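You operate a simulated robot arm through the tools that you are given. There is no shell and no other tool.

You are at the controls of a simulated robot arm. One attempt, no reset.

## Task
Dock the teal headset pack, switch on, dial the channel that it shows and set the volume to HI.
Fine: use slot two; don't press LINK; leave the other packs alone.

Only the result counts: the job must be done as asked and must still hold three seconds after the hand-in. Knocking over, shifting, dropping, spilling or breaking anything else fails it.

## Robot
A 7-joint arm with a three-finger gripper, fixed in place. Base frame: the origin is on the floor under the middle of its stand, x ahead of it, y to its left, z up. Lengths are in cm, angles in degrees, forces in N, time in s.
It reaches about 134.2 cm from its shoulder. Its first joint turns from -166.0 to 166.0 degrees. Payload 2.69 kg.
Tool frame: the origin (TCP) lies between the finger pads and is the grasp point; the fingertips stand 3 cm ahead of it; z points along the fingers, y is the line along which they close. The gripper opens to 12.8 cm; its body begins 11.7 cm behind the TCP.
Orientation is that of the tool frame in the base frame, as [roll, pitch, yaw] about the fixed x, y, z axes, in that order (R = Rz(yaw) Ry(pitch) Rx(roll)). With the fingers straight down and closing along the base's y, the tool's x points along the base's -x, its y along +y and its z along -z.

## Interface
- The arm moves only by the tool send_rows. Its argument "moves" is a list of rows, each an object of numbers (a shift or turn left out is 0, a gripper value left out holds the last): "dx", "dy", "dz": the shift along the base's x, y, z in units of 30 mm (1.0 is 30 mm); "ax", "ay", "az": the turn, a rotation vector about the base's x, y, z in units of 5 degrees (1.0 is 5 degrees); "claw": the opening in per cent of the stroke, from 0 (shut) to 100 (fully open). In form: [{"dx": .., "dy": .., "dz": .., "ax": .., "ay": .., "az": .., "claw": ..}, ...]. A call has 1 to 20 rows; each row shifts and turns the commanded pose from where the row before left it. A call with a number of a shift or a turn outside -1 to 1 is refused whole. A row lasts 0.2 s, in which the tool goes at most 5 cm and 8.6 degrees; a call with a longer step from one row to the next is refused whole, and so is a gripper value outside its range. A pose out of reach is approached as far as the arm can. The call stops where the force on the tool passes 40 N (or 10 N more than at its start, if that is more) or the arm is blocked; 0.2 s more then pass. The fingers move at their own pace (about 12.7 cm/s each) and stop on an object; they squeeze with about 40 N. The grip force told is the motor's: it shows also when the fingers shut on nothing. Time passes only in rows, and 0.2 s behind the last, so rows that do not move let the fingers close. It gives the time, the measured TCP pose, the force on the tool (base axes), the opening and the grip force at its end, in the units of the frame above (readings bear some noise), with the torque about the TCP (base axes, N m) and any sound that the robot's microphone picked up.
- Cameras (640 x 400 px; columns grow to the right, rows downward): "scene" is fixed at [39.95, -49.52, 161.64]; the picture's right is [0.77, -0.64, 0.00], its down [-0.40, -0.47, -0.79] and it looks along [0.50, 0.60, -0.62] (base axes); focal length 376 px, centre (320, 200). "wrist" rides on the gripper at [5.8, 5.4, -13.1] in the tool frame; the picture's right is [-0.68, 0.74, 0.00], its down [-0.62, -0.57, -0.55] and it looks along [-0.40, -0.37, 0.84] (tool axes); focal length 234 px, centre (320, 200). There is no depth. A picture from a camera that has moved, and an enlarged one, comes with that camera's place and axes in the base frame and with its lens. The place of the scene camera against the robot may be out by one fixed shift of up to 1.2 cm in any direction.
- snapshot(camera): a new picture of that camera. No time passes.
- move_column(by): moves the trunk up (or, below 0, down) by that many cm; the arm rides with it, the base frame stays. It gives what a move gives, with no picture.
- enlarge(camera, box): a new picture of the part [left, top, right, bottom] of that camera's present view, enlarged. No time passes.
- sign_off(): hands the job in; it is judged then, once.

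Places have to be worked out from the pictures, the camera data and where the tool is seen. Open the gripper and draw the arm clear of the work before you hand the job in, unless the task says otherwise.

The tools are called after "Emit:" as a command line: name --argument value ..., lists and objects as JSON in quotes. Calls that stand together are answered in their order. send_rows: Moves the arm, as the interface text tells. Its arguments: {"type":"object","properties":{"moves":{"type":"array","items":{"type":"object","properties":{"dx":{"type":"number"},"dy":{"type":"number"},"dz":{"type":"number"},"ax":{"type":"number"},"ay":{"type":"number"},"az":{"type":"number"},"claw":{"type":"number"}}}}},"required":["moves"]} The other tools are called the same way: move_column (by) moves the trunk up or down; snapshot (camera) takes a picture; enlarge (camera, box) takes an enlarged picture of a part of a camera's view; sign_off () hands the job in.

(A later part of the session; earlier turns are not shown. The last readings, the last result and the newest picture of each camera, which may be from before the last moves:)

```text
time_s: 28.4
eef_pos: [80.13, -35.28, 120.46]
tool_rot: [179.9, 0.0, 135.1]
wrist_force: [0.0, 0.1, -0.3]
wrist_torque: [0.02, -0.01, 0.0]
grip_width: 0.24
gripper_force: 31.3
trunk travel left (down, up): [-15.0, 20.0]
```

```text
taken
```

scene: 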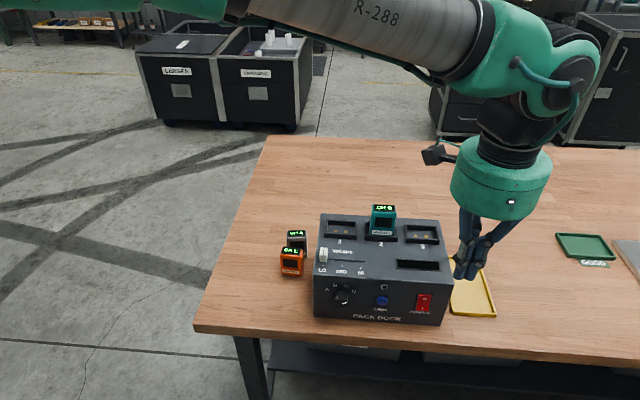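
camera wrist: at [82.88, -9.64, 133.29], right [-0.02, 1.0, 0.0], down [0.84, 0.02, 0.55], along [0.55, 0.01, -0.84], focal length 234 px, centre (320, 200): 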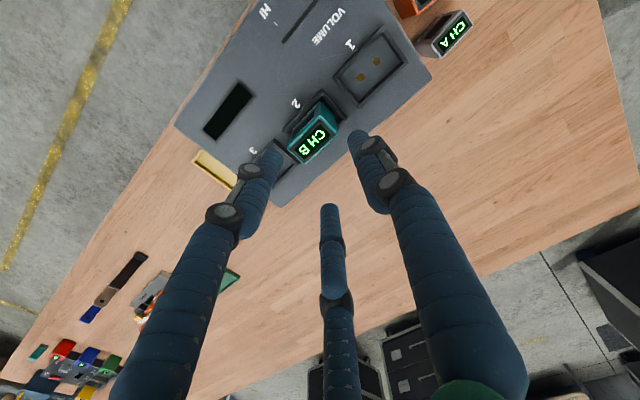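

The tool is in front of the dock, finger B toward the dock. Now I pitch the tool up 65° (25° below horizontal) and lower to a pre-press pose.

Emit:
send_rows --moves '[{"dz": -0.4, "ax": 0.707, "ay": -0.707}, {"dz": -0.5, "ax": 0.707, "ay": -0.707}, {"dz": -0.6, "ax": 0.707, "ay": -0.707}, {"dz": -0.6, "ax": 0.707, "ay": -0.707}, {"dz": -0.6, "ax": 0.707, "ay": -0.707}, {"dz": -0.6, "ax": 0.707, "ay": -0.707}, {"dz": -0.6, "ax": 0.707, "ay": -0.707}, {"dz": -0.6, "ax": 0.707, "ay": -0.707}, {"dz": -0.6, "ax": 0.707, "ay": -0.707}, {"dz": -0.6, "ax": 0.707, "ay": -0.707}, {"dz": -0.6, "ax": 0.707, "ay": -0.707}, {"dz": -0.6, "ax": 0.707, "ay": -0.707}, {"dz": -0.6, "ax": 0.707, "ay": -0.707}, {}]'

Emit:
snapshot --camera "scene"

Emit:
snapshot --camera "wrist"

```text
time_s: 31.4
eef_pos: [80.27, -35.13, 97.83]
tool_rot: [115.1, 0.0, 135.2]
wrist_force: [0.2, -0.8, 1.0]
wrist_torque: [0.06, -0.03, 0.02]
grip_width: 0.2
gripper_force: 31.8
trunk travel left (down, up): [-15.0, 20.0]
```

```text
taken
```

scene: 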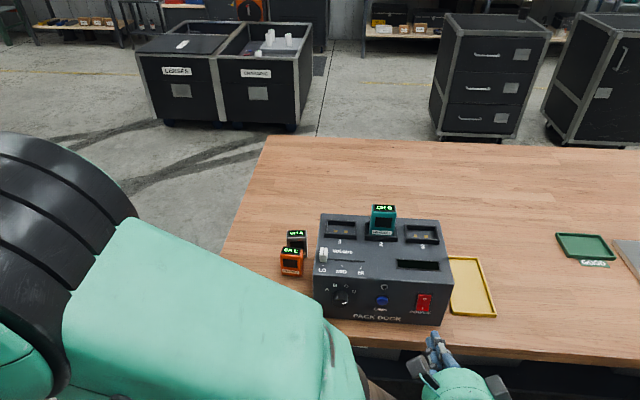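

```text
taken
camera wrist: at [69.32, -37.7, 108.14], right [0.7, -0.26, 0.67], down [-0.08, -0.96, -0.28], along [0.71, 0.14, -0.69], focal length 234 px, centre (320, 200)
```

wrist: 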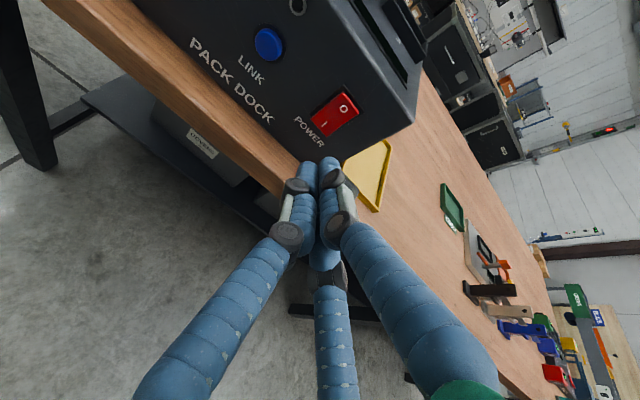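

The wrist camera now sees the rocker nicely. I enlarge it to localise the "I" half.

Emit:
enlarge --camera "wrist" --box '[240, 60, 400, 200]'

```text
2.86 times, centred on (320, 130) of wrist
camera zoom: at [69.32, -37.7, 108.14], right [0.7, -0.26, 0.67], down [-0.08, -0.96, -0.28], along [0.71, 0.14, -0.69], focal length 669 px, centre (320, 400)
```

zoom: 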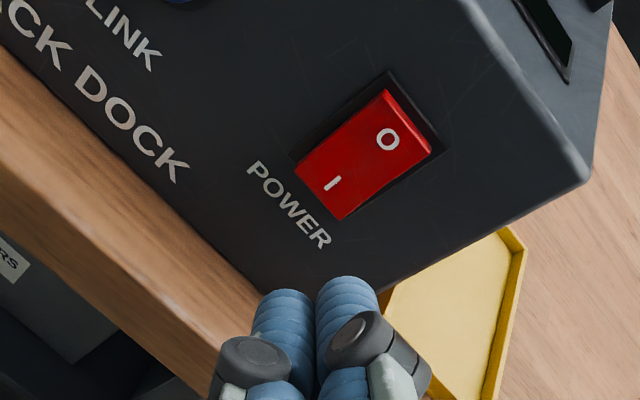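

I cross-check the scene camera calibration here by looking at the tips in the scene view.

Emit:
enlarge --camera "scene" --box '[395, 285, 475, 375]'

```text
4.44 times, centred on (435, 330) of scene
camera zoom: at [39.95, -49.52, 161.64], right [0.77, -0.64, 0.0], down [-0.4, -0.47, -0.79], along [0.5, 0.6, -0.62], focal length 1671 px, centre (-191, -378)
```

zoom: 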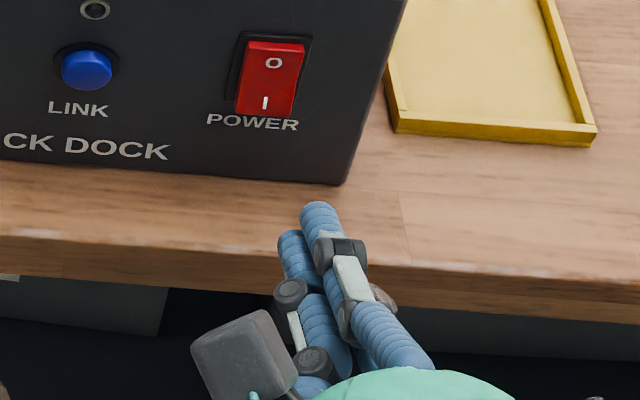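

The calibration is only good to a few mm, so I rely on the wrist camera with a second, closer viewpoint: I move to about 4 cm short of the rocker.

Emit:
send_rows --moves '[{"dx": 0.2, "dy": 0.27, "dz": -0.3}, {"dx": 0.2, "dy": 0.27, "dz": -0.3}, {"dx": 0.2, "dy": 0.27, "dz": -0.3}, {"dx": 0.2, "dy": 0.27, "dz": -0.3}, {}]'

Emit:
snapshot --camera "wrist"

Emit:
enlarge --camera "wrist" --box '[250, 60, 410, 200]'

Emit:
enlarge --camera "scene" --box '[395, 275, 475, 365]'

```text
time_s: 32.6
eef_pos: [82.41, -31.7, 94.11]
tool_rot: [115.1, 0.0, 135.0]
wrist_force: [0.5, 0.6, -0.4]
wrist_torque: [-0.02, 0.0, -0.01]
grip_width: 0.2
gripper_force: 31.4
trunk travel left (down, up): [-15.0, 20.0]
```

```text
taken
camera wrist: at [71.53, -34.37, 104.47], right [0.7, -0.26, 0.67], down [-0.08, -0.96, -0.28], along [0.71, 0.14, -0.69], focal length 234 px, centre (320, 200)
```

wrist: 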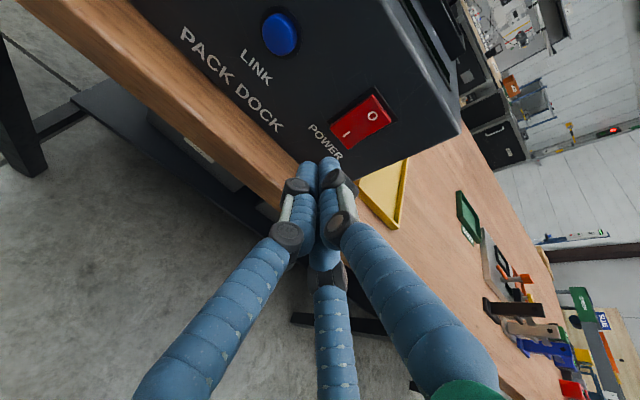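

```text
2.86 times, centred on (330, 130) of wrist
camera zoom: at [71.53, -34.37, 104.47], right [0.7, -0.26, 0.67], down [-0.08, -0.96, -0.28], along [0.71, 0.14, -0.69], focal length 669 px, centre (291, 400)
```

zoom: 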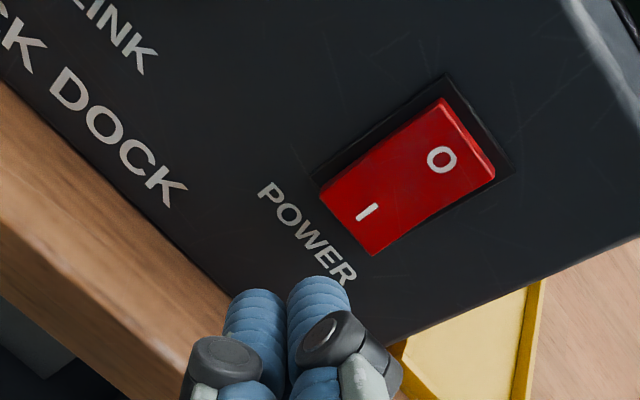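

```text
4.44 times, centred on (435, 320) of scene
camera zoom: at [39.95, -49.52, 161.64], right [0.77, -0.64, 0.0], down [-0.4, -0.47, -0.79], along [0.5, 0.6, -0.62], focal length 1671 px, centre (-191, -333)
```

zoom: 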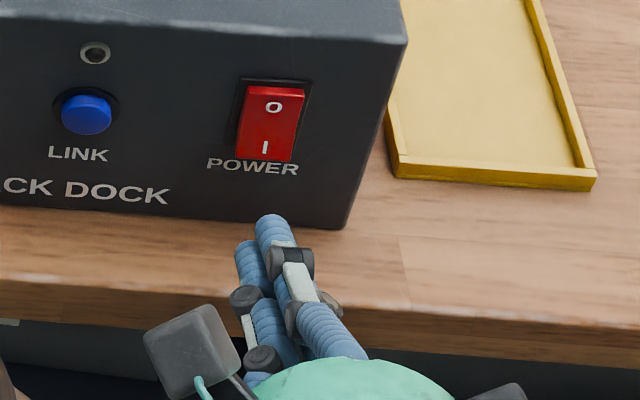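

Both views put the "I" label at about u=9.1, z≈93.7 and the rocker pivot near z≈95.1. The tip of finger B is nearly aligned; I drop 0.8 cm and advance to just short of contact.

Emit:
send_rows --moves '[{"dx": 0.1, "dy": 0.07, "dz": -0.27}, {"dx": 0.22, "dy": 0.2}, {"dx": 0.22, "dy": 0.2}, {"dx": 0.2, "dy": 0.19}, {}]'

Emit:
enlarge --camera "wrist" --box '[250, 60, 410, 200]'

Emit:
enlarge --camera "scene" --box '[395, 275, 475, 365]'

```text
time_s: 33.8
eef_pos: [84.66, -29.78, 93.54]
tool_rot: [115.1, 0.0, 135.1]
wrist_force: [0.2, 0.6, -0.2]
wrist_torque: [0.0, 0.0, -0.02]
grip_width: 0.22
gripper_force: 31.7
trunk travel left (down, up): [-15.0, 20.0]
```

```text
2.86 times, centred on (330, 130) of wrist
camera zoom: at [73.74, -32.35, 103.76], right [0.7, -0.26, 0.67], down [-0.08, -0.96, -0.28], along [0.71, 0.14, -0.69], focal length 669 px, centre (291, 400)
```

zoom: 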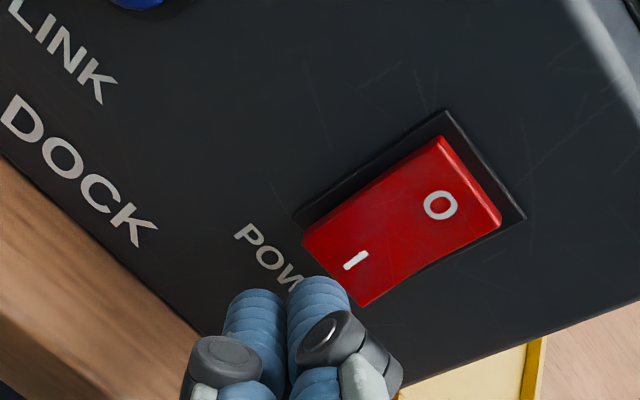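

```text
4.44 times, centred on (435, 320) of scene
camera zoom: at [39.95, -49.52, 161.64], right [0.77, -0.64, 0.0], down [-0.4, -0.47, -0.79], along [0.5, 0.6, -0.62], focal length 1671 px, centre (-191, -333)
```

zoom: 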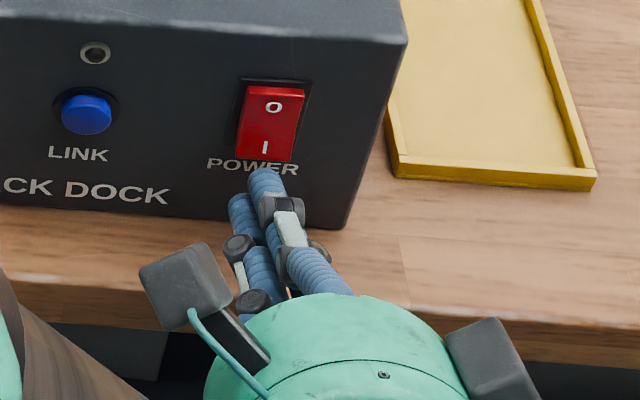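

Aligned within a few mm: small correction (+0.2 right, -0.2 down), then I advance in small steps and watch the force.

Emit:
send_rows --moves '[{"dx": 0.05, "dy": -0.05, "dz": -0.07}, {"dx": 0.08, "dy": 0.08}, {"dx": 0.08, "dy": 0.08}, {"dx": 0.08, "dy": 0.08}, {}]'

Emit:
enlarge --camera "wrist" --box '[250, 60, 410, 200]'

```text
time_s: 35.0
eef_pos: [85.52, -29.24, 93.29]
tool_rot: [115.1, 0.0, 135.1]
wrist_force: [-0.7, -1.2, 0.1]
wrist_torque: [-0.01, -0.01, -0.01]
grip_width: 0.19
gripper_force: 31.5
trunk travel left (down, up): [-15.0, 20.0]
```

```text
2.86 times, centred on (330, 130) of wrist
camera zoom: at [74.64, -31.84, 103.56], right [0.7, -0.26, 0.67], down [-0.08, -0.96, -0.28], along [0.71, 0.14, -0.69], focal length 669 px, centre (291, 400)
```

zoom: 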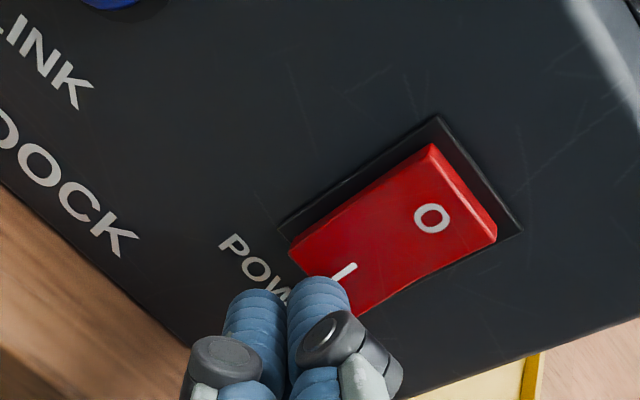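

The B tip is over the lower half. I press on in small steps.

Emit:
send_rows --moves '[{"dx": 0.06, "dy": 0.06}, {"dx": 0.06, "dy": 0.06}, {"dx": 0.06, "dy": 0.06}, {}]'

Emit:
enlarge --camera "wrist" --box '[250, 60, 410, 200]'

```text
time_s: 35.9
eef_pos: [85.83, -28.98, 93.07]
tool_rot: [115.2, 0.1, 134.9]
wrist_force: [-9.6, -9.5, 1.3]
wrist_torque: [-0.04, -0.19, -0.02]
grip_width: 0.23
gripper_force: 31.2
trunk travel left (down, up): [-15.0, 20.0]
stopped in row 4: the force on the tool passed its limit at 42 N (the readings are from after the stop); the commanded pose is now the measured one
```

```text
2.86 times, centred on (330, 130) of wrist
camera zoom: at [74.93, -31.61, 103.46], right [0.7, -0.26, 0.67], down [-0.09, -0.96, -0.28], along [0.71, 0.14, -0.69], focal length 669 px, centre (291, 400)
```

zoom: 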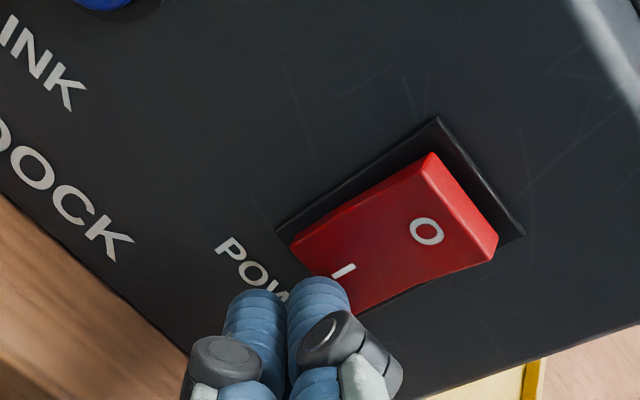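

Force peaked at 42 N and the O end now stands out more, so the rocker seems to have tipped. I check the scene for the display state.

Emit:
enlarge --camera "scene" --box '[305, 195, 465, 330]'

Emit:
enlarge --camera "scene" --box '[400, 275, 450, 320]'

```text
2.96 times, centred on (385, 262) of scene
camera zoom: at [39.95, -49.52, 161.64], right [0.77, -0.64, 0.0], down [-0.4, -0.47, -0.79], along [0.5, 0.6, -0.62], focal length 1114 px, centre (127, 15)
```

zoom: 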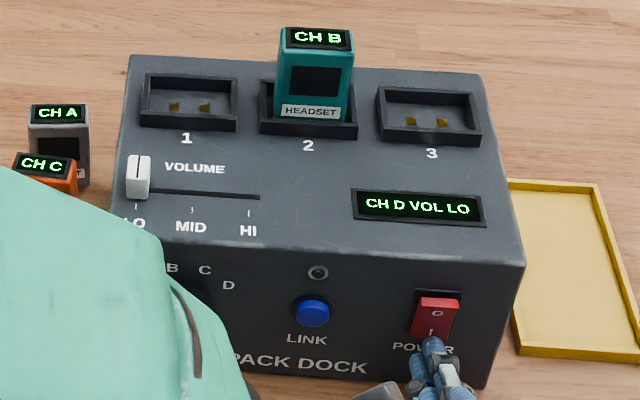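

```text
8.89 times, centred on (425, 298) of scene
camera zoom: at [39.95, -49.52, 161.64], right [0.77, -0.64, 0.0], down [-0.4, -0.47, -0.79], along [0.5, 0.6, -0.62], focal length 3342 px, centre (-613, -667)
```

zoom: 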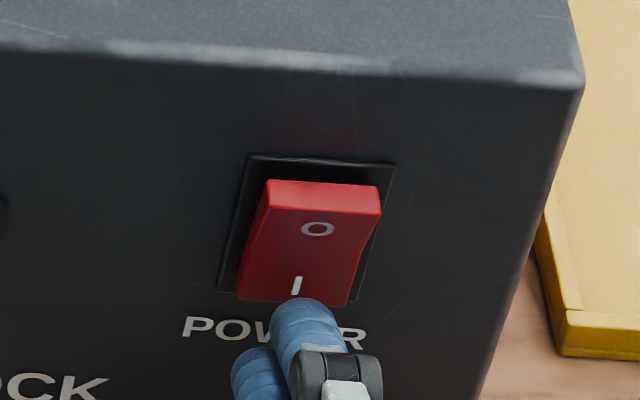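

Power is on: the display reads "CH D VOL LO", and the teal pack still shows CH B. I back straight off the rocker and open the gripper for the knob, levelling the tool.

Emit:
send_rows --moves '[{"dx": -0.15, "dy": -0.15}, {"dx": -0.35, "dy": -0.35}, {"dx": -0.45, "dy": -0.45}, {"dx": -0.45, "dy": -0.45}, {"dx": -0.45, "dy": -0.45}, {"ax": 0.707, "ay": -0.707, "claw": 47}, {"ax": 0.707, "ay": -0.707}, {"ax": 0.707, "ay": -0.707}, {"ax": 0.707, "ay": -0.707}, {"ax": 0.707, "ay": -0.707}, {}]'

Emit:
enlarge --camera "scene" --box '[305, 195, 465, 330]'

Emit:
snapshot --camera "wrist"

```text
time_s: 38.3
eef_pos: [80.46, -34.46, 93.09]
tool_rot: [90.2, 0.0, 135.0]
wrist_force: [0.5, 0.5, 0.0]
wrist_torque: [0.0, 0.0, 0.03]
grip_width: 6.04
gripper_force: 0.0
trunk travel left (down, up): [-15.0, 20.0]
```

```text
2.96 times, centred on (385, 262) of scene
camera zoom: at [39.95, -49.52, 161.64], right [0.77, -0.64, 0.0], down [-0.4, -0.47, -0.79], along [0.5, 0.6, -0.62], focal length 1114 px, centre (127, 15)
```

zoom: 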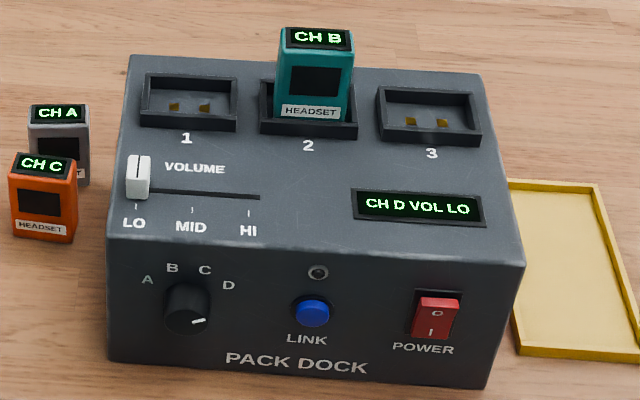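

```text
taken
camera wrist: at [67.1, -39.6, 98.37], right [0.48, -0.48, 0.74], down [0.05, -0.82, -0.56], along [0.88, 0.3, -0.37], focal length 234 px, centre (320, 200)
```

wrist: 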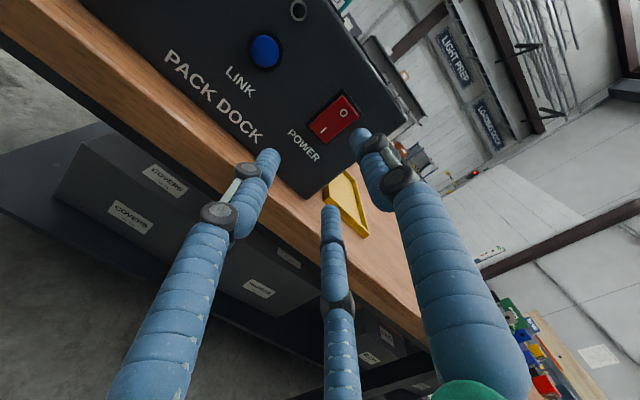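

Power remains on. Now I slide left in front of the knob at a safe distance, rolling the tool 40° clockwise so that there is room for the counter-clockwise turn.

Emit:
send_rows --moves '[{"dx": -0.42, "dy": 0.42, "dz": 0.05, "ax": 0.707, "ay": 0.707}, {"dx": -0.42, "dy": 0.42, "dz": 0.05, "ax": 0.707, "ay": 0.707}, {"dx": -0.42, "dy": 0.42, "dz": 0.05, "ax": 0.707, "ay": 0.707}, {"dx": -0.42, "dy": 0.42, "dz": 0.05, "ax": 0.707, "ay": 0.707}, {"dx": -0.42, "dy": 0.42, "dz": 0.05, "ax": 0.707, "ay": 0.707}, {"dx": -0.42, "dy": 0.42, "dz": 0.05, "ax": 0.707, "ay": 0.707}, {"dx": -0.42, "dy": 0.42, "dz": 0.05, "ax": 0.707, "ay": 0.707}, {"dx": -0.42, "dy": 0.42, "dz": 0.05, "ax": 0.707, "ay": 0.707}, {"dx": -0.42, "dy": 0.42, "dz": 0.05}, {"dx": -0.42, "dy": 0.42, "dz": 0.05}, {}]'

Emit:
snapshot --camera "wrist"

Emit:
snapshot --camera "scene"

```text
time_s: 40.7
eef_pos: [67.6, -21.88, 94.9]
tool_rot: [90.3, -39.9, 134.9]
wrist_force: [-0.5, 1.4, 0.6]
wrist_torque: [-0.02, 0.02, -0.03]
grip_width: 5.99
gripper_force: 0.1
trunk travel left (down, up): [-15.0, 20.0]
```

```text
taken
camera wrist: at [57.68, -30.37, 102.61], right [0.7, -0.7, 0.13], down [-0.31, -0.47, -0.83], along [0.64, 0.54, -0.55], focal length 234 px, centre (320, 200)
```

wrist: 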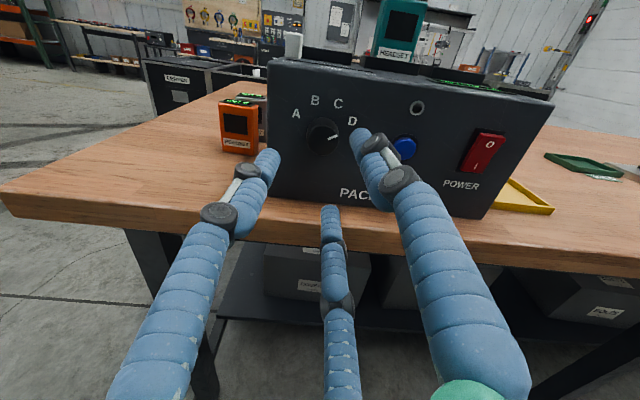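

```text
taken
```

scene: 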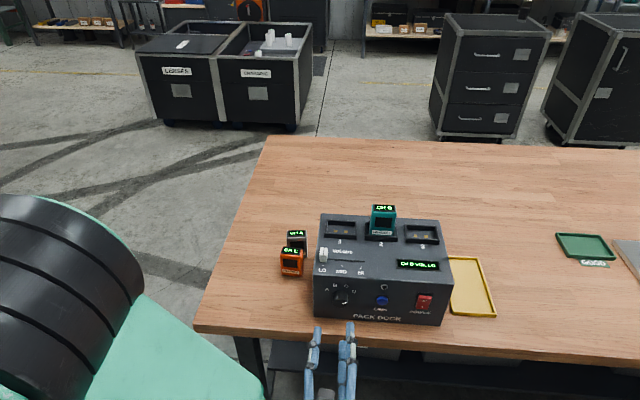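

The wrist view now faces the panel. I enlarge the knob to centre on it.

Emit:
enlarge --camera "wrist" --box '[270, 85, 374, 185]'

```text
4.00 times, centred on (322, 135) of wrist
camera zoom: at [57.68, -30.37, 102.61], right [0.7, -0.7, 0.13], down [-0.31, -0.47, -0.83], along [0.64, 0.54, -0.55], focal length 937 px, centre (312, 460)
```

zoom: 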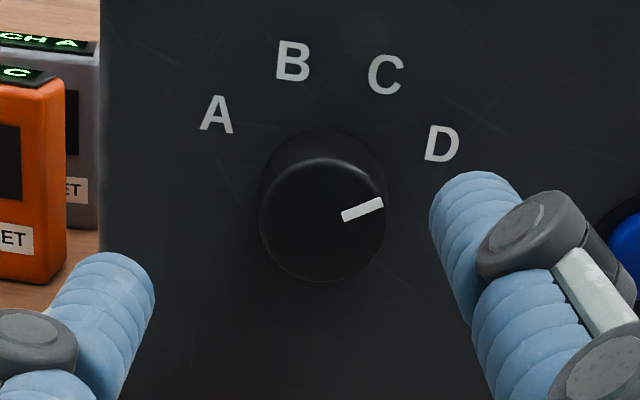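

Knob centre is at u≈-8.4, z≈94.95; the tool axis is about 0.3 cm left/low. I correct and advance 6 cm toward the knob.

Emit:
send_rows --moves '[{"dx": 0.066, "dy": -0.066, "dz": 0.1}, {"dx": 0.3, "dy": 0.3}, {"dx": 0.3, "dy": 0.3}, {"dx": 0.3, "dy": 0.3}, {"dx": 0.3, "dy": 0.3}, {"dx": 0.2, "dy": 0.2}, {}]'

Emit:
snapshot --camera "wrist"

Emit:
enlarge --camera "wrist" --box '[240, 110, 400, 240]'

Emit:
enlarge --camera "scene" --box '[290, 250, 400, 350]'

```text
time_s: 42.3
eef_pos: [72.19, -17.72, 95.12]
tool_rot: [90.3, -40.0, 135.0]
wrist_force: [-0.2, 0.7, 0.5]
wrist_torque: [-0.02, 0.01, -0.03]
grip_width: 6.01
gripper_force: 0.1
trunk travel left (down, up): [-15.0, 20.0]
```

```text
taken
camera wrist: at [62.19, -26.21, 102.88], right [0.7, -0.7, 0.13], down [-0.31, -0.47, -0.83], along [0.64, 0.54, -0.55], focal length 234 px, centre (320, 200)
```

wrist: 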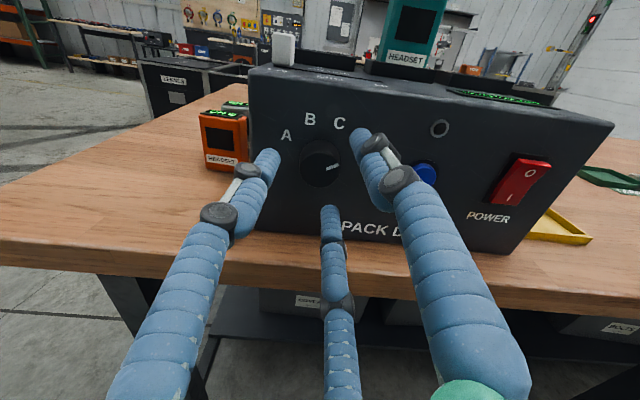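

```text
3.08 times, centred on (320, 175) of wrist
camera zoom: at [62.19, -26.21, 102.88], right [0.7, -0.7, 0.13], down [-0.31, -0.47, -0.83], along [0.64, 0.54, -0.55], focal length 720 px, centre (320, 277)
```

zoom: 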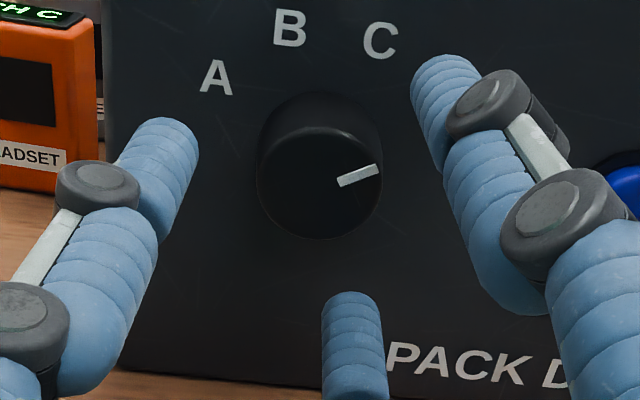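

```text
4.00 times, centred on (345, 300) of scene
camera zoom: at [39.95, -49.52, 161.64], right [0.77, -0.64, 0.0], down [-0.4, -0.47, -0.79], along [0.5, 0.6, -0.62], focal length 1504 px, centre (220, -200)
```

zoom: 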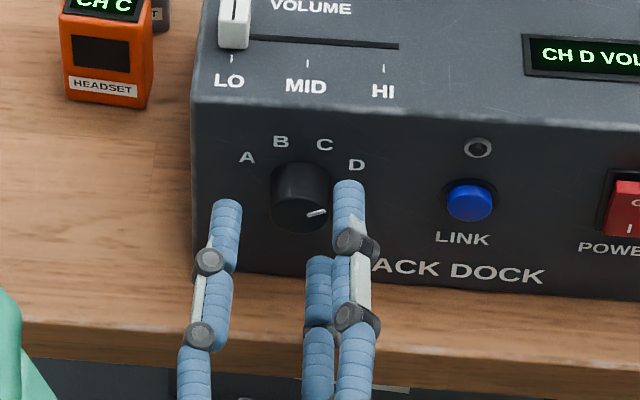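

Axis and knob centre now coincide in the image. I advance the last 1.75 cm so the tips surround the knob, then check.

Emit:
send_rows --moves '[{"dx": 0.14, "dy": 0.14}, {"dx": 0.14, "dy": 0.14}, {"dx": 0.13, "dy": 0.13}, {}]'

Emit:
enlarge --camera "wrist" --box '[240, 110, 400, 240]'

Emit:
enlarge --camera "scene" --box '[290, 250, 400, 350]'

```text
time_s: 43.3
eef_pos: [73.36, -16.49, 94.93]
tool_rot: [90.3, -40.0, 135.0]
wrist_force: [-0.5, -0.3, 0.3]
wrist_torque: [0.0, -0.01, 0.0]
grip_width: 6.01
gripper_force: 0.0
trunk travel left (down, up): [-15.0, 20.0]
```

```text
3.08 times, centred on (320, 175) of wrist
camera zoom: at [63.4, -25.01, 102.77], right [0.7, -0.7, 0.13], down [-0.31, -0.47, -0.83], along [0.64, 0.54, -0.55], focal length 720 px, centre (320, 277)
```

zoom: 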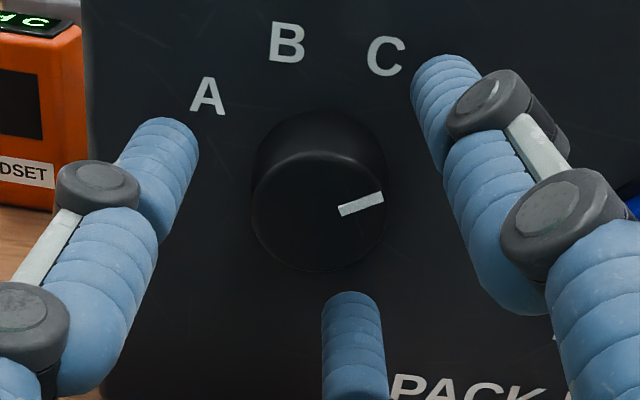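

```text
4.00 times, centred on (345, 300) of scene
camera zoom: at [39.95, -49.52, 161.64], right [0.77, -0.64, 0.0], down [-0.4, -0.47, -0.79], along [0.5, 0.6, -0.62], focal length 1504 px, centre (220, -200)
```

zoom: 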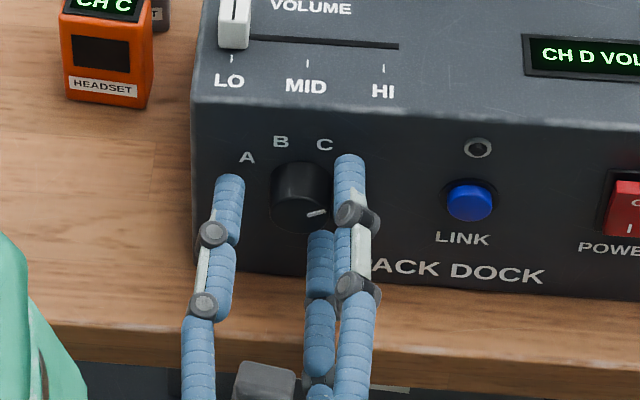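

The tips reach past the knob's face. I go 0.25 cm further and close gently around the knob.

Emit:
send_rows --moves '[{"dx": 0.06, "dy": 0.06, "dz": 0.03}, {"claw": 38}, {"claw": 32}, {"claw": 28}, {"claw": 25}, {"claw": 22}, {"claw": 18}, {}]'

Emit:
enlarge --camera "wrist" --box '[240, 110, 400, 240]'

```text
time_s: 45.1
eef_pos: [73.46, -16.38, 95.15]
tool_rot: [90.3, -39.9, 135.0]
wrist_force: [-5.4, 6.3, -0.9]
wrist_torque: [0.0, 0.03, 0.22]
grip_width: 3.36
gripper_force: 8.2
trunk travel left (down, up): [-15.0, 20.0]
```

```text
3.08 times, centred on (320, 175) of wrist
camera zoom: at [63.61, -24.87, 102.88], right [0.7, -0.7, 0.13], down [-0.31, -0.47, -0.83], along [0.64, 0.54, -0.55], focal length 720 px, centre (320, 277)
```

zoom: 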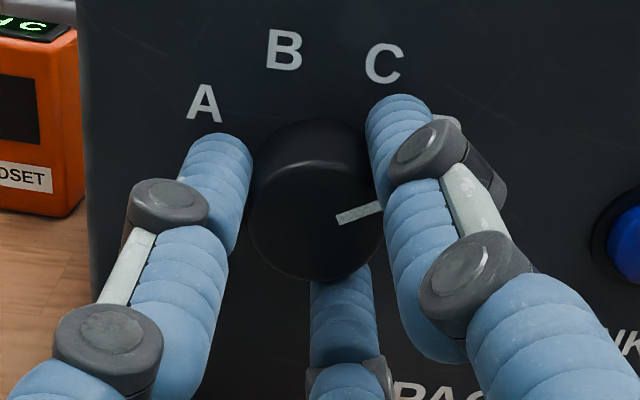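

Gripped at 3.36 cm with a slight sideways load; I shift 0.1 cm to relieve it, firm up the grip and turn 40° counter-clockwise first.

Emit:
send_rows --moves '[{"dx": -0.02, "dy": 0.02, "claw": 8}, {"claw": 6}, {"ax": -0.5, "ay": -0.5}, {"ax": -0.5, "ay": -0.5}, {"ax": -0.5, "ay": -0.5}, {"ax": -0.5, "ay": -0.5}, {"ax": -0.5, "ay": -0.5}, {"ax": -0.5, "ay": -0.5}, {"ax": -0.5, "ay": -0.5}, {"ax": -0.5, "ay": -0.5}, {"ax": -0.5, "ay": -0.5}, {"ax": -0.5, "ay": -0.5}, {"ax": -0.5, "ay": -0.5}, {}]'

Emit:
snapshot --camera "wrist"

Emit:
enlarge --camera "scene" --box '[290, 200, 450, 330]'

```text
time_s: 48.1
eef_pos: [73.43, -16.36, 95.03]
tool_rot: [90.1, -1.0, 135.0]
wrist_force: [-8.2, 3.2, -5.5]
wrist_torque: [-0.15, 0.17, 0.3]
grip_width: 3.23
gripper_force: 45.4
trunk travel left (down, up): [-15.0, 20.0]
```

```text
taken
camera wrist: at [60.19, -21.47, 100.42], right [0.49, -0.48, 0.72], down [0.04, -0.82, -0.57], along [0.87, 0.31, -0.38], focal length 234 px, centre (320, 200)
```

wrist: 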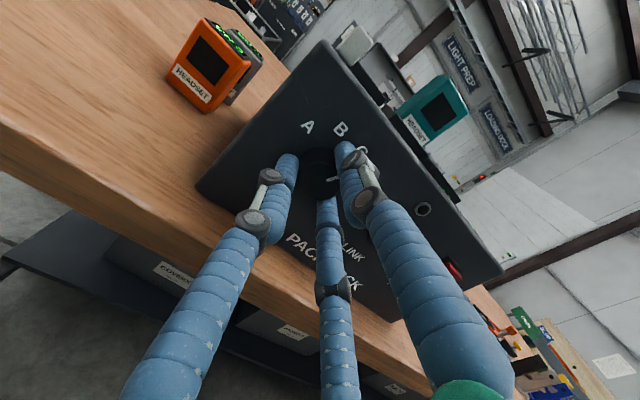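

```text
3.08 times, centred on (370, 265) of scene
camera zoom: at [39.95, -49.52, 161.64], right [0.77, -0.64, 0.0], down [-0.4, -0.47, -0.79], along [0.5, 0.6, -0.62], focal length 1157 px, centre (166, 0)
```

zoom: 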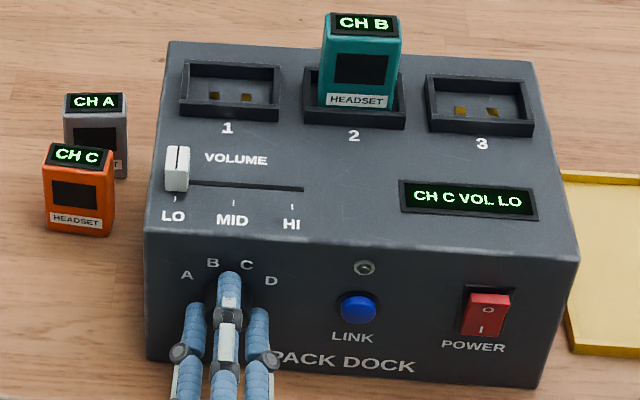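

The display now reads CH C after 39°. I continue the other 40°.

Emit:
send_rows --moves '[{"ax": -0.5, "ay": -0.5}, {"ax": -0.5, "ay": -0.5}, {"ax": -0.5, "ay": -0.5}, {"ax": -0.5, "ay": -0.5}, {"ax": -0.5, "ay": -0.5}, {"ax": -0.5, "ay": -0.5}, {"ax": -0.5, "ay": -0.5}, {"ax": -0.5, "ay": -0.5}, {"ax": -0.5, "ay": -0.5}, {"ax": -0.5, "ay": -0.5}, {"ax": -0.5, "ay": -0.5}, {"ax": -0.2, "ay": -0.2}, {}]'

Emit:
snapshot --camera "wrist"

Emit:
enlarge --camera "scene" --box '[290, 200, 450, 330]'

```text
time_s: 50.9
eef_pos: [73.41, -16.27, 94.94]
tool_rot: [90.2, 39.4, 135.0]
wrist_force: [-11.7, 1.8, -13.2]
wrist_torque: [-0.39, 0.32, 0.38]
grip_width: 3.21
gripper_force: 45.2
trunk travel left (down, up): [-15.0, 20.0]
```

```text
taken
camera wrist: at [58.63, -19.9, 95.37], right [0.04, -0.04, 1.0], down [0.2, -0.98, -0.05], along [0.98, 0.2, -0.03], focal length 234 px, centre (320, 200)
```

wrist: 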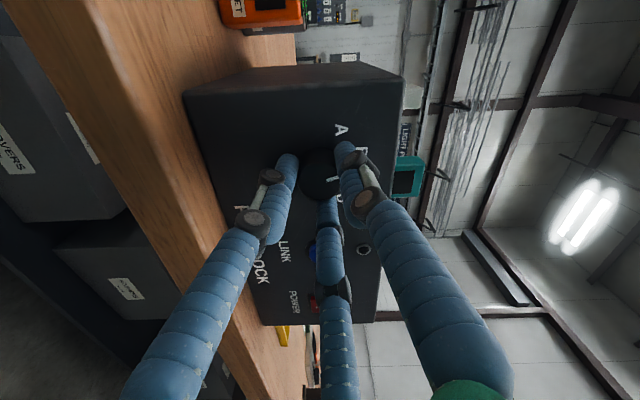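

```text
3.08 times, centred on (370, 265) of scene
camera zoom: at [39.95, -49.52, 161.64], right [0.77, -0.64, 0.0], down [-0.4, -0.47, -0.79], along [0.5, 0.6, -0.62], focal length 1157 px, centre (166, 0)
```

zoom: 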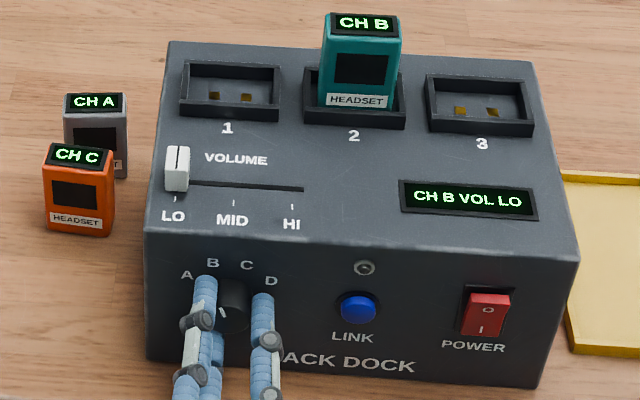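

The display reads CH B. I release the knob, retreat along -v and verify that it stays.

Emit:
send_rows --moves '[{"claw": 18}, {"claw": 26}, {"claw": 32}, {"claw": 40}, {"claw": 47}, {"dx": -0.15, "dy": -0.15}, {"dx": -0.3, "dy": -0.3}, {"dx": -0.4, "dy": -0.4}, {"dx": -0.45, "dy": -0.45}, {"dx": -0.45, "dy": -0.45}, {"dx": -0.45, "dy": -0.45}, {}]'

Emit:
enlarge --camera "scene" --box '[290, 200, 450, 330]'

Emit:
enlarge --camera "scene" --box '[322, 275, 370, 310]'

```text
time_s: 53.5
eef_pos: [66.82, -22.94, 94.98]
tool_rot: [90.3, 39.2, 134.9]
wrist_force: [0.3, 0.1, -0.3]
wrist_torque: [0.01, 0.01, -0.02]
grip_width: 6.05
gripper_force: 0.1
trunk travel left (down, up): [-15.0, 20.0]
```

```text
3.08 times, centred on (370, 265) of scene
camera zoom: at [39.95, -49.52, 161.64], right [0.77, -0.64, 0.0], down [-0.4, -0.47, -0.79], along [0.5, 0.6, -0.62], focal length 1157 px, centre (166, 0)
```

zoom: 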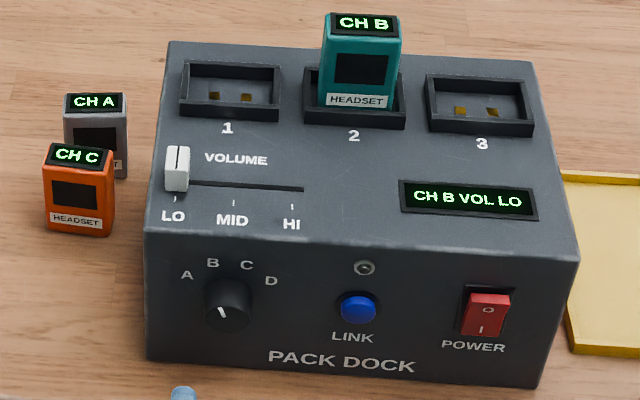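

```text
11.43 times, centred on (346, 292) of scene
camera zoom: at [39.95, -49.52, 161.64], right [0.77, -0.64, 0.0], down [-0.4, -0.47, -0.79], along [0.5, 0.6, -0.62], focal length 4296 px, centre (23, -857)
```

zoom: 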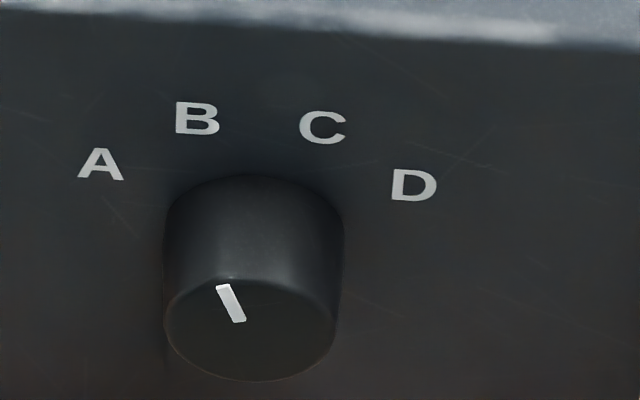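

Knob rests on B, display "CH B VOL LO". Now the slider: I close the fingers, roll and pitch the tool back to pointing down while rising in front of the dock.

Emit:
send_rows --moves '[{"ax": -0.707, "ay": -0.707, "dz": 0.1, "claw": 0}, {"ax": -0.707, "ay": -0.707, "dz": 0.1}, {"ax": -0.707, "ay": -0.707, "dz": 0.1}, {"ax": -0.707, "ay": -0.707, "dz": 0.1}, {"ax": -0.707, "ay": -0.707, "dz": 0.1}, {"ax": -0.707, "ay": -0.707, "dz": 0.1}, {"ax": -0.707, "ay": -0.707, "dz": 0.1}, {"ax": -0.707, "ay": -0.707, "dz": 0.1}, {"ax": -0.707, "ay": -0.707, "dz": 0.1}, {"ax": -0.707, "ay": -0.707, "dz": 0.1}, {}]'

Emit:
send_rows --moves '[{"ax": -0.707, "ay": 0.707, "dz": 0.3}, {"ax": -0.707, "ay": 0.707, "dz": 0.3}, {"ax": -0.707, "ay": 0.707, "dz": 0.3}, {"ax": -0.707, "ay": 0.707, "dz": 0.3}, {"ax": -0.707, "ay": 0.707, "dz": 0.3}, {"ax": -0.707, "ay": 0.707, "dz": 0.3}, {"ax": -0.707, "ay": 0.707, "dz": 0.3}, {"ax": -0.707, "ay": 0.707, "dz": 0.3}, {"ax": -0.707, "ay": 0.707, "dz": 0.3}, {"ax": -0.707, "ay": 0.707, "dz": 0.3}, {"ax": -0.707, "ay": 0.707, "dz": 0.3}, {"ax": -0.707, "ay": 0.707, "dz": 0.3}, {"ax": -0.707, "ay": 0.707, "dz": 0.3}, {"ax": -0.707, "ay": 0.707, "dz": 0.3}, {"ax": -0.707, "ay": 0.707, "dz": 0.3}, {"ax": -0.707, "ay": 0.707, "dz": 0.3}, {"ax": -0.707, "ay": 0.707, "dz": 0.3}, {"ax": -0.707, "ay": 0.707, "dz": 0.3}, {}]'

Emit:
snapshot --camera "scene"

Emit:
snapshot --camera "wrist"

```text
time_s: 55.9
eef_pos: [66.85, -22.96, 98.05]
tool_rot: [87.5, 89.3, 132.3]
wrist_force: [-0.2, 1.5, -0.2]
wrist_torque: [-0.01, -0.02, 0.04]
grip_width: 0.2
gripper_force: 31.5
trunk travel left (down, up): [-15.0, 20.0]
```

```text
time_s: 59.9
eef_pos: [66.99, -23.01, 114.22]
tool_rot: [-179.7, 0.1, -135.8]
wrist_force: [-0.3, 0.6, 0.2]
wrist_torque: [-0.03, 0.03, 0.01]
grip_width: 0.23
gripper_force: 31.5
trunk travel left (down, up): [-15.0, 20.0]
```

```text
taken
```

scene: 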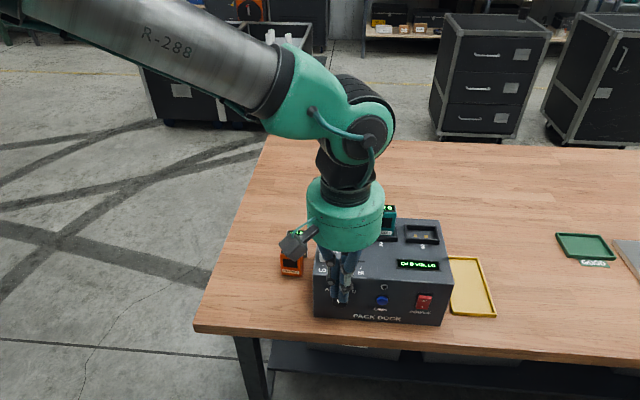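

```text
taken
camera wrist: at [59.01, -23.12, 127.17], right [-0.03, 1.0, 0.0], down [0.83, 0.03, 0.55], along [0.55, 0.01, -0.83], focal length 234 px, centre (320, 200)
```

wrist: 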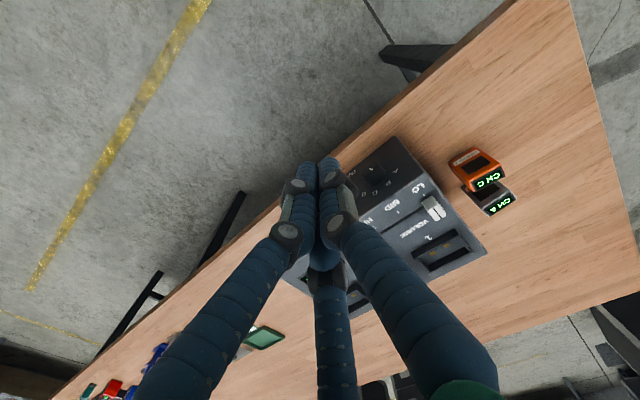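

The tool points down again. The slider cap is visible in the wrist view; I enlarge it.

Emit:
enlarge --camera "wrist" --box '[350, 140, 510, 280]'

```text
2.86 times, centred on (430, 210) of wrist
camera zoom: at [59.01, -23.12, 127.17], right [-0.03, 1.0, 0.0], down [0.83, 0.03, 0.55], along [0.55, 0.01, -0.83], focal length 669 px, centre (6, 171)
```

zoom: 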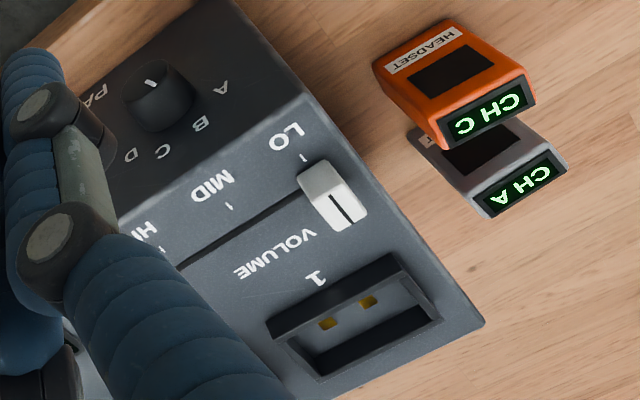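

Slider cap is at u≈-12.4, v≈-8.9, top z≈103; HI is at u≈-4.4. I move the closed fingers above a point left of the cap.

Emit:
send_rows --moves '[{"dx": 0.265, "dy": 0.766, "az": 0.16}, {"dx": 0.265, "dy": 0.766}, {"dx": 0.265, "dy": 0.766}, {"dx": 0.265, "dy": 0.766}, {"dx": 0.265, "dy": 0.766}, {"dx": 0.265, "dy": 0.766}, {"dx": 0.265, "dy": 0.766}, {"dx": 0.265, "dy": 0.766}, {}]'

Emit:
snapshot --camera "wrist"

Emit:
enlarge --camera "scene" --box '[270, 180, 430, 300]'

```text
time_s: 61.9
eef_pos: [73.26, -4.43, 114.28]
tool_rot: [-179.8, 0.2, -135.0]
wrist_force: [0.0, -0.7, 0.8]
wrist_torque: [-0.02, -0.02, 0.01]
grip_width: 0.18
gripper_force: 30.9
trunk travel left (down, up): [-15.0, 20.0]
```

```text
taken
camera wrist: at [65.25, -4.82, 127.21], right [-0.04, 1.0, 0.0], down [0.83, 0.04, 0.55], along [0.55, 0.02, -0.83], focal length 234 px, centre (320, 200)
```

wrist: 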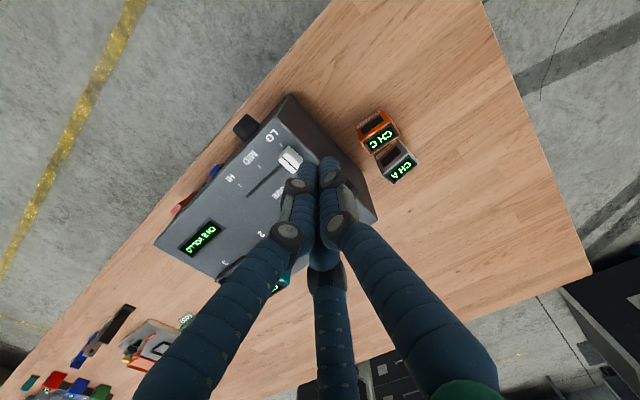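

```text
3.33 times, centred on (350, 240) of scene
camera zoom: at [39.95, -49.52, 161.64], right [0.77, -0.64, 0.0], down [-0.4, -0.47, -0.79], along [0.5, 0.6, -0.62], focal length 1253 px, centre (220, 67)
```

zoom: 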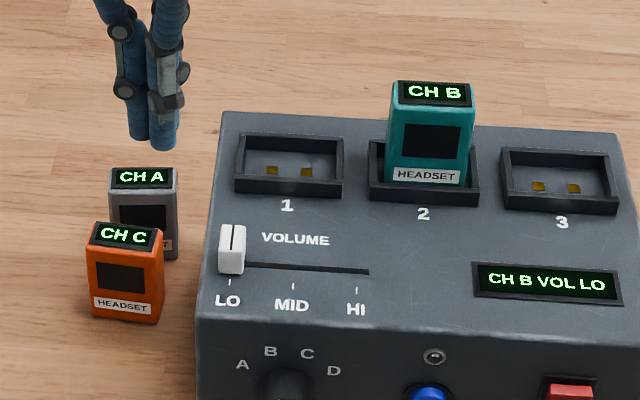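

Positioned left of the cap (u≈-16.9, v≈-8.8). I lower until the tips are about half a centimetre above the dock top level.

Emit:
send_rows --moves '[{"dz": -0.7}, {"dz": -0.7}, {"dz": -0.7}, {"dz": -0.6}, {"dz": -0.4}, {"dz": -0.15}, {}]'

Emit:
enlarge --camera "wrist" --box '[220, 100, 400, 230]'

Emit:
enlarge --camera "scene" --box '[280, 200, 400, 300]'

```text
time_s: 63.5
eef_pos: [73.27, -4.66, 104.38]
tool_rot: [-179.7, 0.2, -134.9]
wrist_force: [0.9, -0.1, -0.6]
wrist_torque: [0.01, 0.0, 0.01]
grip_width: 0.22
gripper_force: 31.3
trunk travel left (down, up): [-15.0, 20.0]
```

```text
3.08 times, centred on (310, 165) of wrist
camera zoom: at [65.39, -4.9, 117.37], right [-0.04, 1.0, 0.0], down [0.83, 0.04, 0.55], along [0.55, 0.02, -0.83], focal length 720 px, centre (351, 308)
```

zoom: 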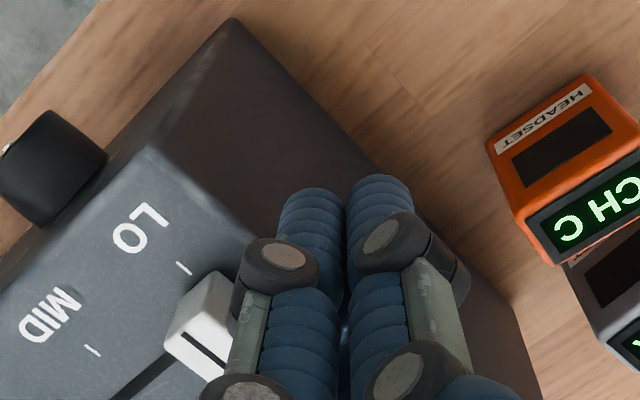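

```text
4.00 times, centred on (340, 250) of scene
camera zoom: at [39.95, -49.52, 161.64], right [0.77, -0.64, 0.0], down [-0.4, -0.47, -0.79], along [0.5, 0.6, -0.62], focal length 1504 px, centre (240, 0)
```

zoom: 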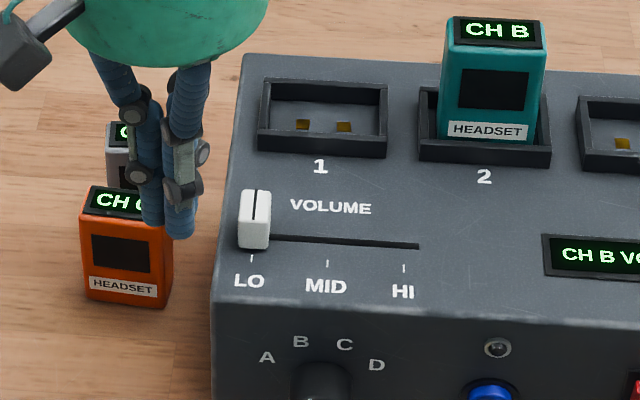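

Aligned with the cap row (v≈-8.9). I push along +u in small steps, first about 6 cm.

Emit:
send_rows --moves '[{"dx": 0.118, "dy": -0.118}, {"dx": 0.118, "dy": -0.118}, {"dx": 0.118, "dy": -0.118}, {"dx": 0.118, "dy": -0.118}, {"dx": 0.118, "dy": -0.118}, {"dx": 0.118, "dy": -0.118}, {"dx": 0.118, "dy": -0.118}, {"dx": 0.118, "dy": -0.118}, {"dx": 0.118, "dy": -0.118}, {"dx": 0.118, "dy": -0.118}, {"dx": 0.118, "dy": -0.118}, {"dx": 0.118, "dy": -0.118}, {}]'

Emit:
enlarge --camera "scene" --box '[290, 190, 450, 310]'

```text
time_s: 66.3
eef_pos: [77.56, -8.81, 104.49]
tool_rot: [-179.8, 0.1, -135.0]
wrist_force: [0.6, -0.1, -0.5]
wrist_torque: [-0.02, 0.02, -0.02]
grip_width: 0.22
gripper_force: 31.9
trunk travel left (down, up): [-15.0, 20.0]
```

```text
3.33 times, centred on (370, 250) of scene
camera zoom: at [39.95, -49.52, 161.64], right [0.77, -0.64, 0.0], down [-0.4, -0.47, -0.79], along [0.5, 0.6, -0.62], focal length 1253 px, centre (153, 33)
```

zoom: 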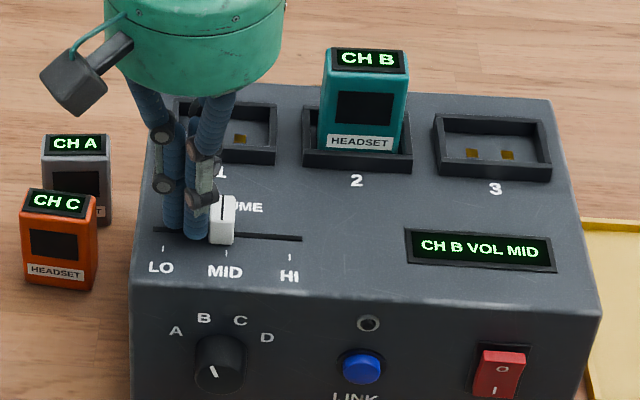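

Volume reads MID; the cap follows well. I push on about 4 cm toward HI.

Emit:
send_rows --moves '[{"dx": 0.118, "dy": -0.118}, {"dx": 0.118, "dy": -0.118}, {"dx": 0.118, "dy": -0.118}, {"dx": 0.118, "dy": -0.118}, {"dx": 0.118, "dy": -0.118}, {"dx": 0.118, "dy": -0.118}, {"dx": 0.118, "dy": -0.118}, {"dx": 0.07, "dy": -0.07}, {}]'

Emit:
enlarge --camera "scene" --box '[290, 190, 450, 310]'

Emit:
enlarge --camera "scene" --box '[320, 220, 390, 285]'

```text
time_s: 68.3
eef_pos: [80.06, -11.43, 104.42]
tool_rot: [-179.8, 0.1, -135.0]
wrist_force: [0.3, 0.8, -0.2]
wrist_torque: [0.0, -0.02, 0.02]
grip_width: 0.22
gripper_force: 31.8
trunk travel left (down, up): [-15.0, 20.0]
```

```text
3.33 times, centred on (370, 250) of scene
camera zoom: at [39.95, -49.52, 161.64], right [0.77, -0.64, 0.0], down [-0.4, -0.47, -0.79], along [0.5, 0.6, -0.62], focal length 1253 px, centre (153, 33)
```

zoom: 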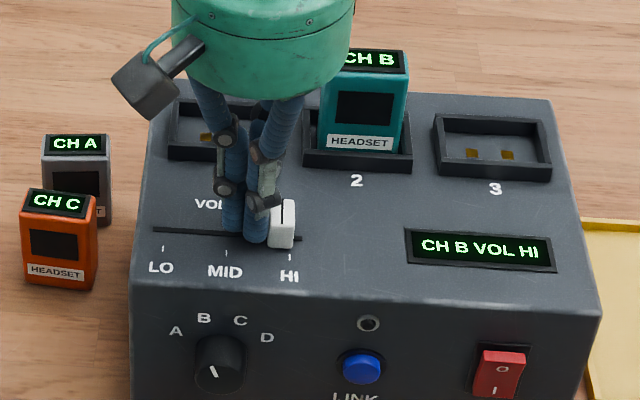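

```text
6.15 times, centred on (355, 252) of scene
camera zoom: at [39.95, -49.52, 161.64], right [0.77, -0.64, 0.0], down [-0.4, -0.47, -0.79], along [0.5, 0.6, -0.62], focal length 2314 px, centre (105, -123)
```

zoom: 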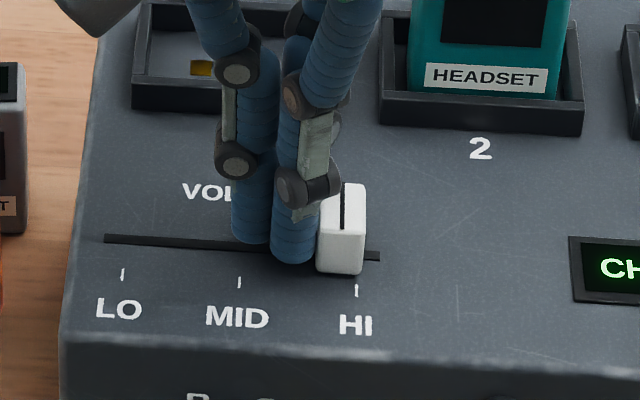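

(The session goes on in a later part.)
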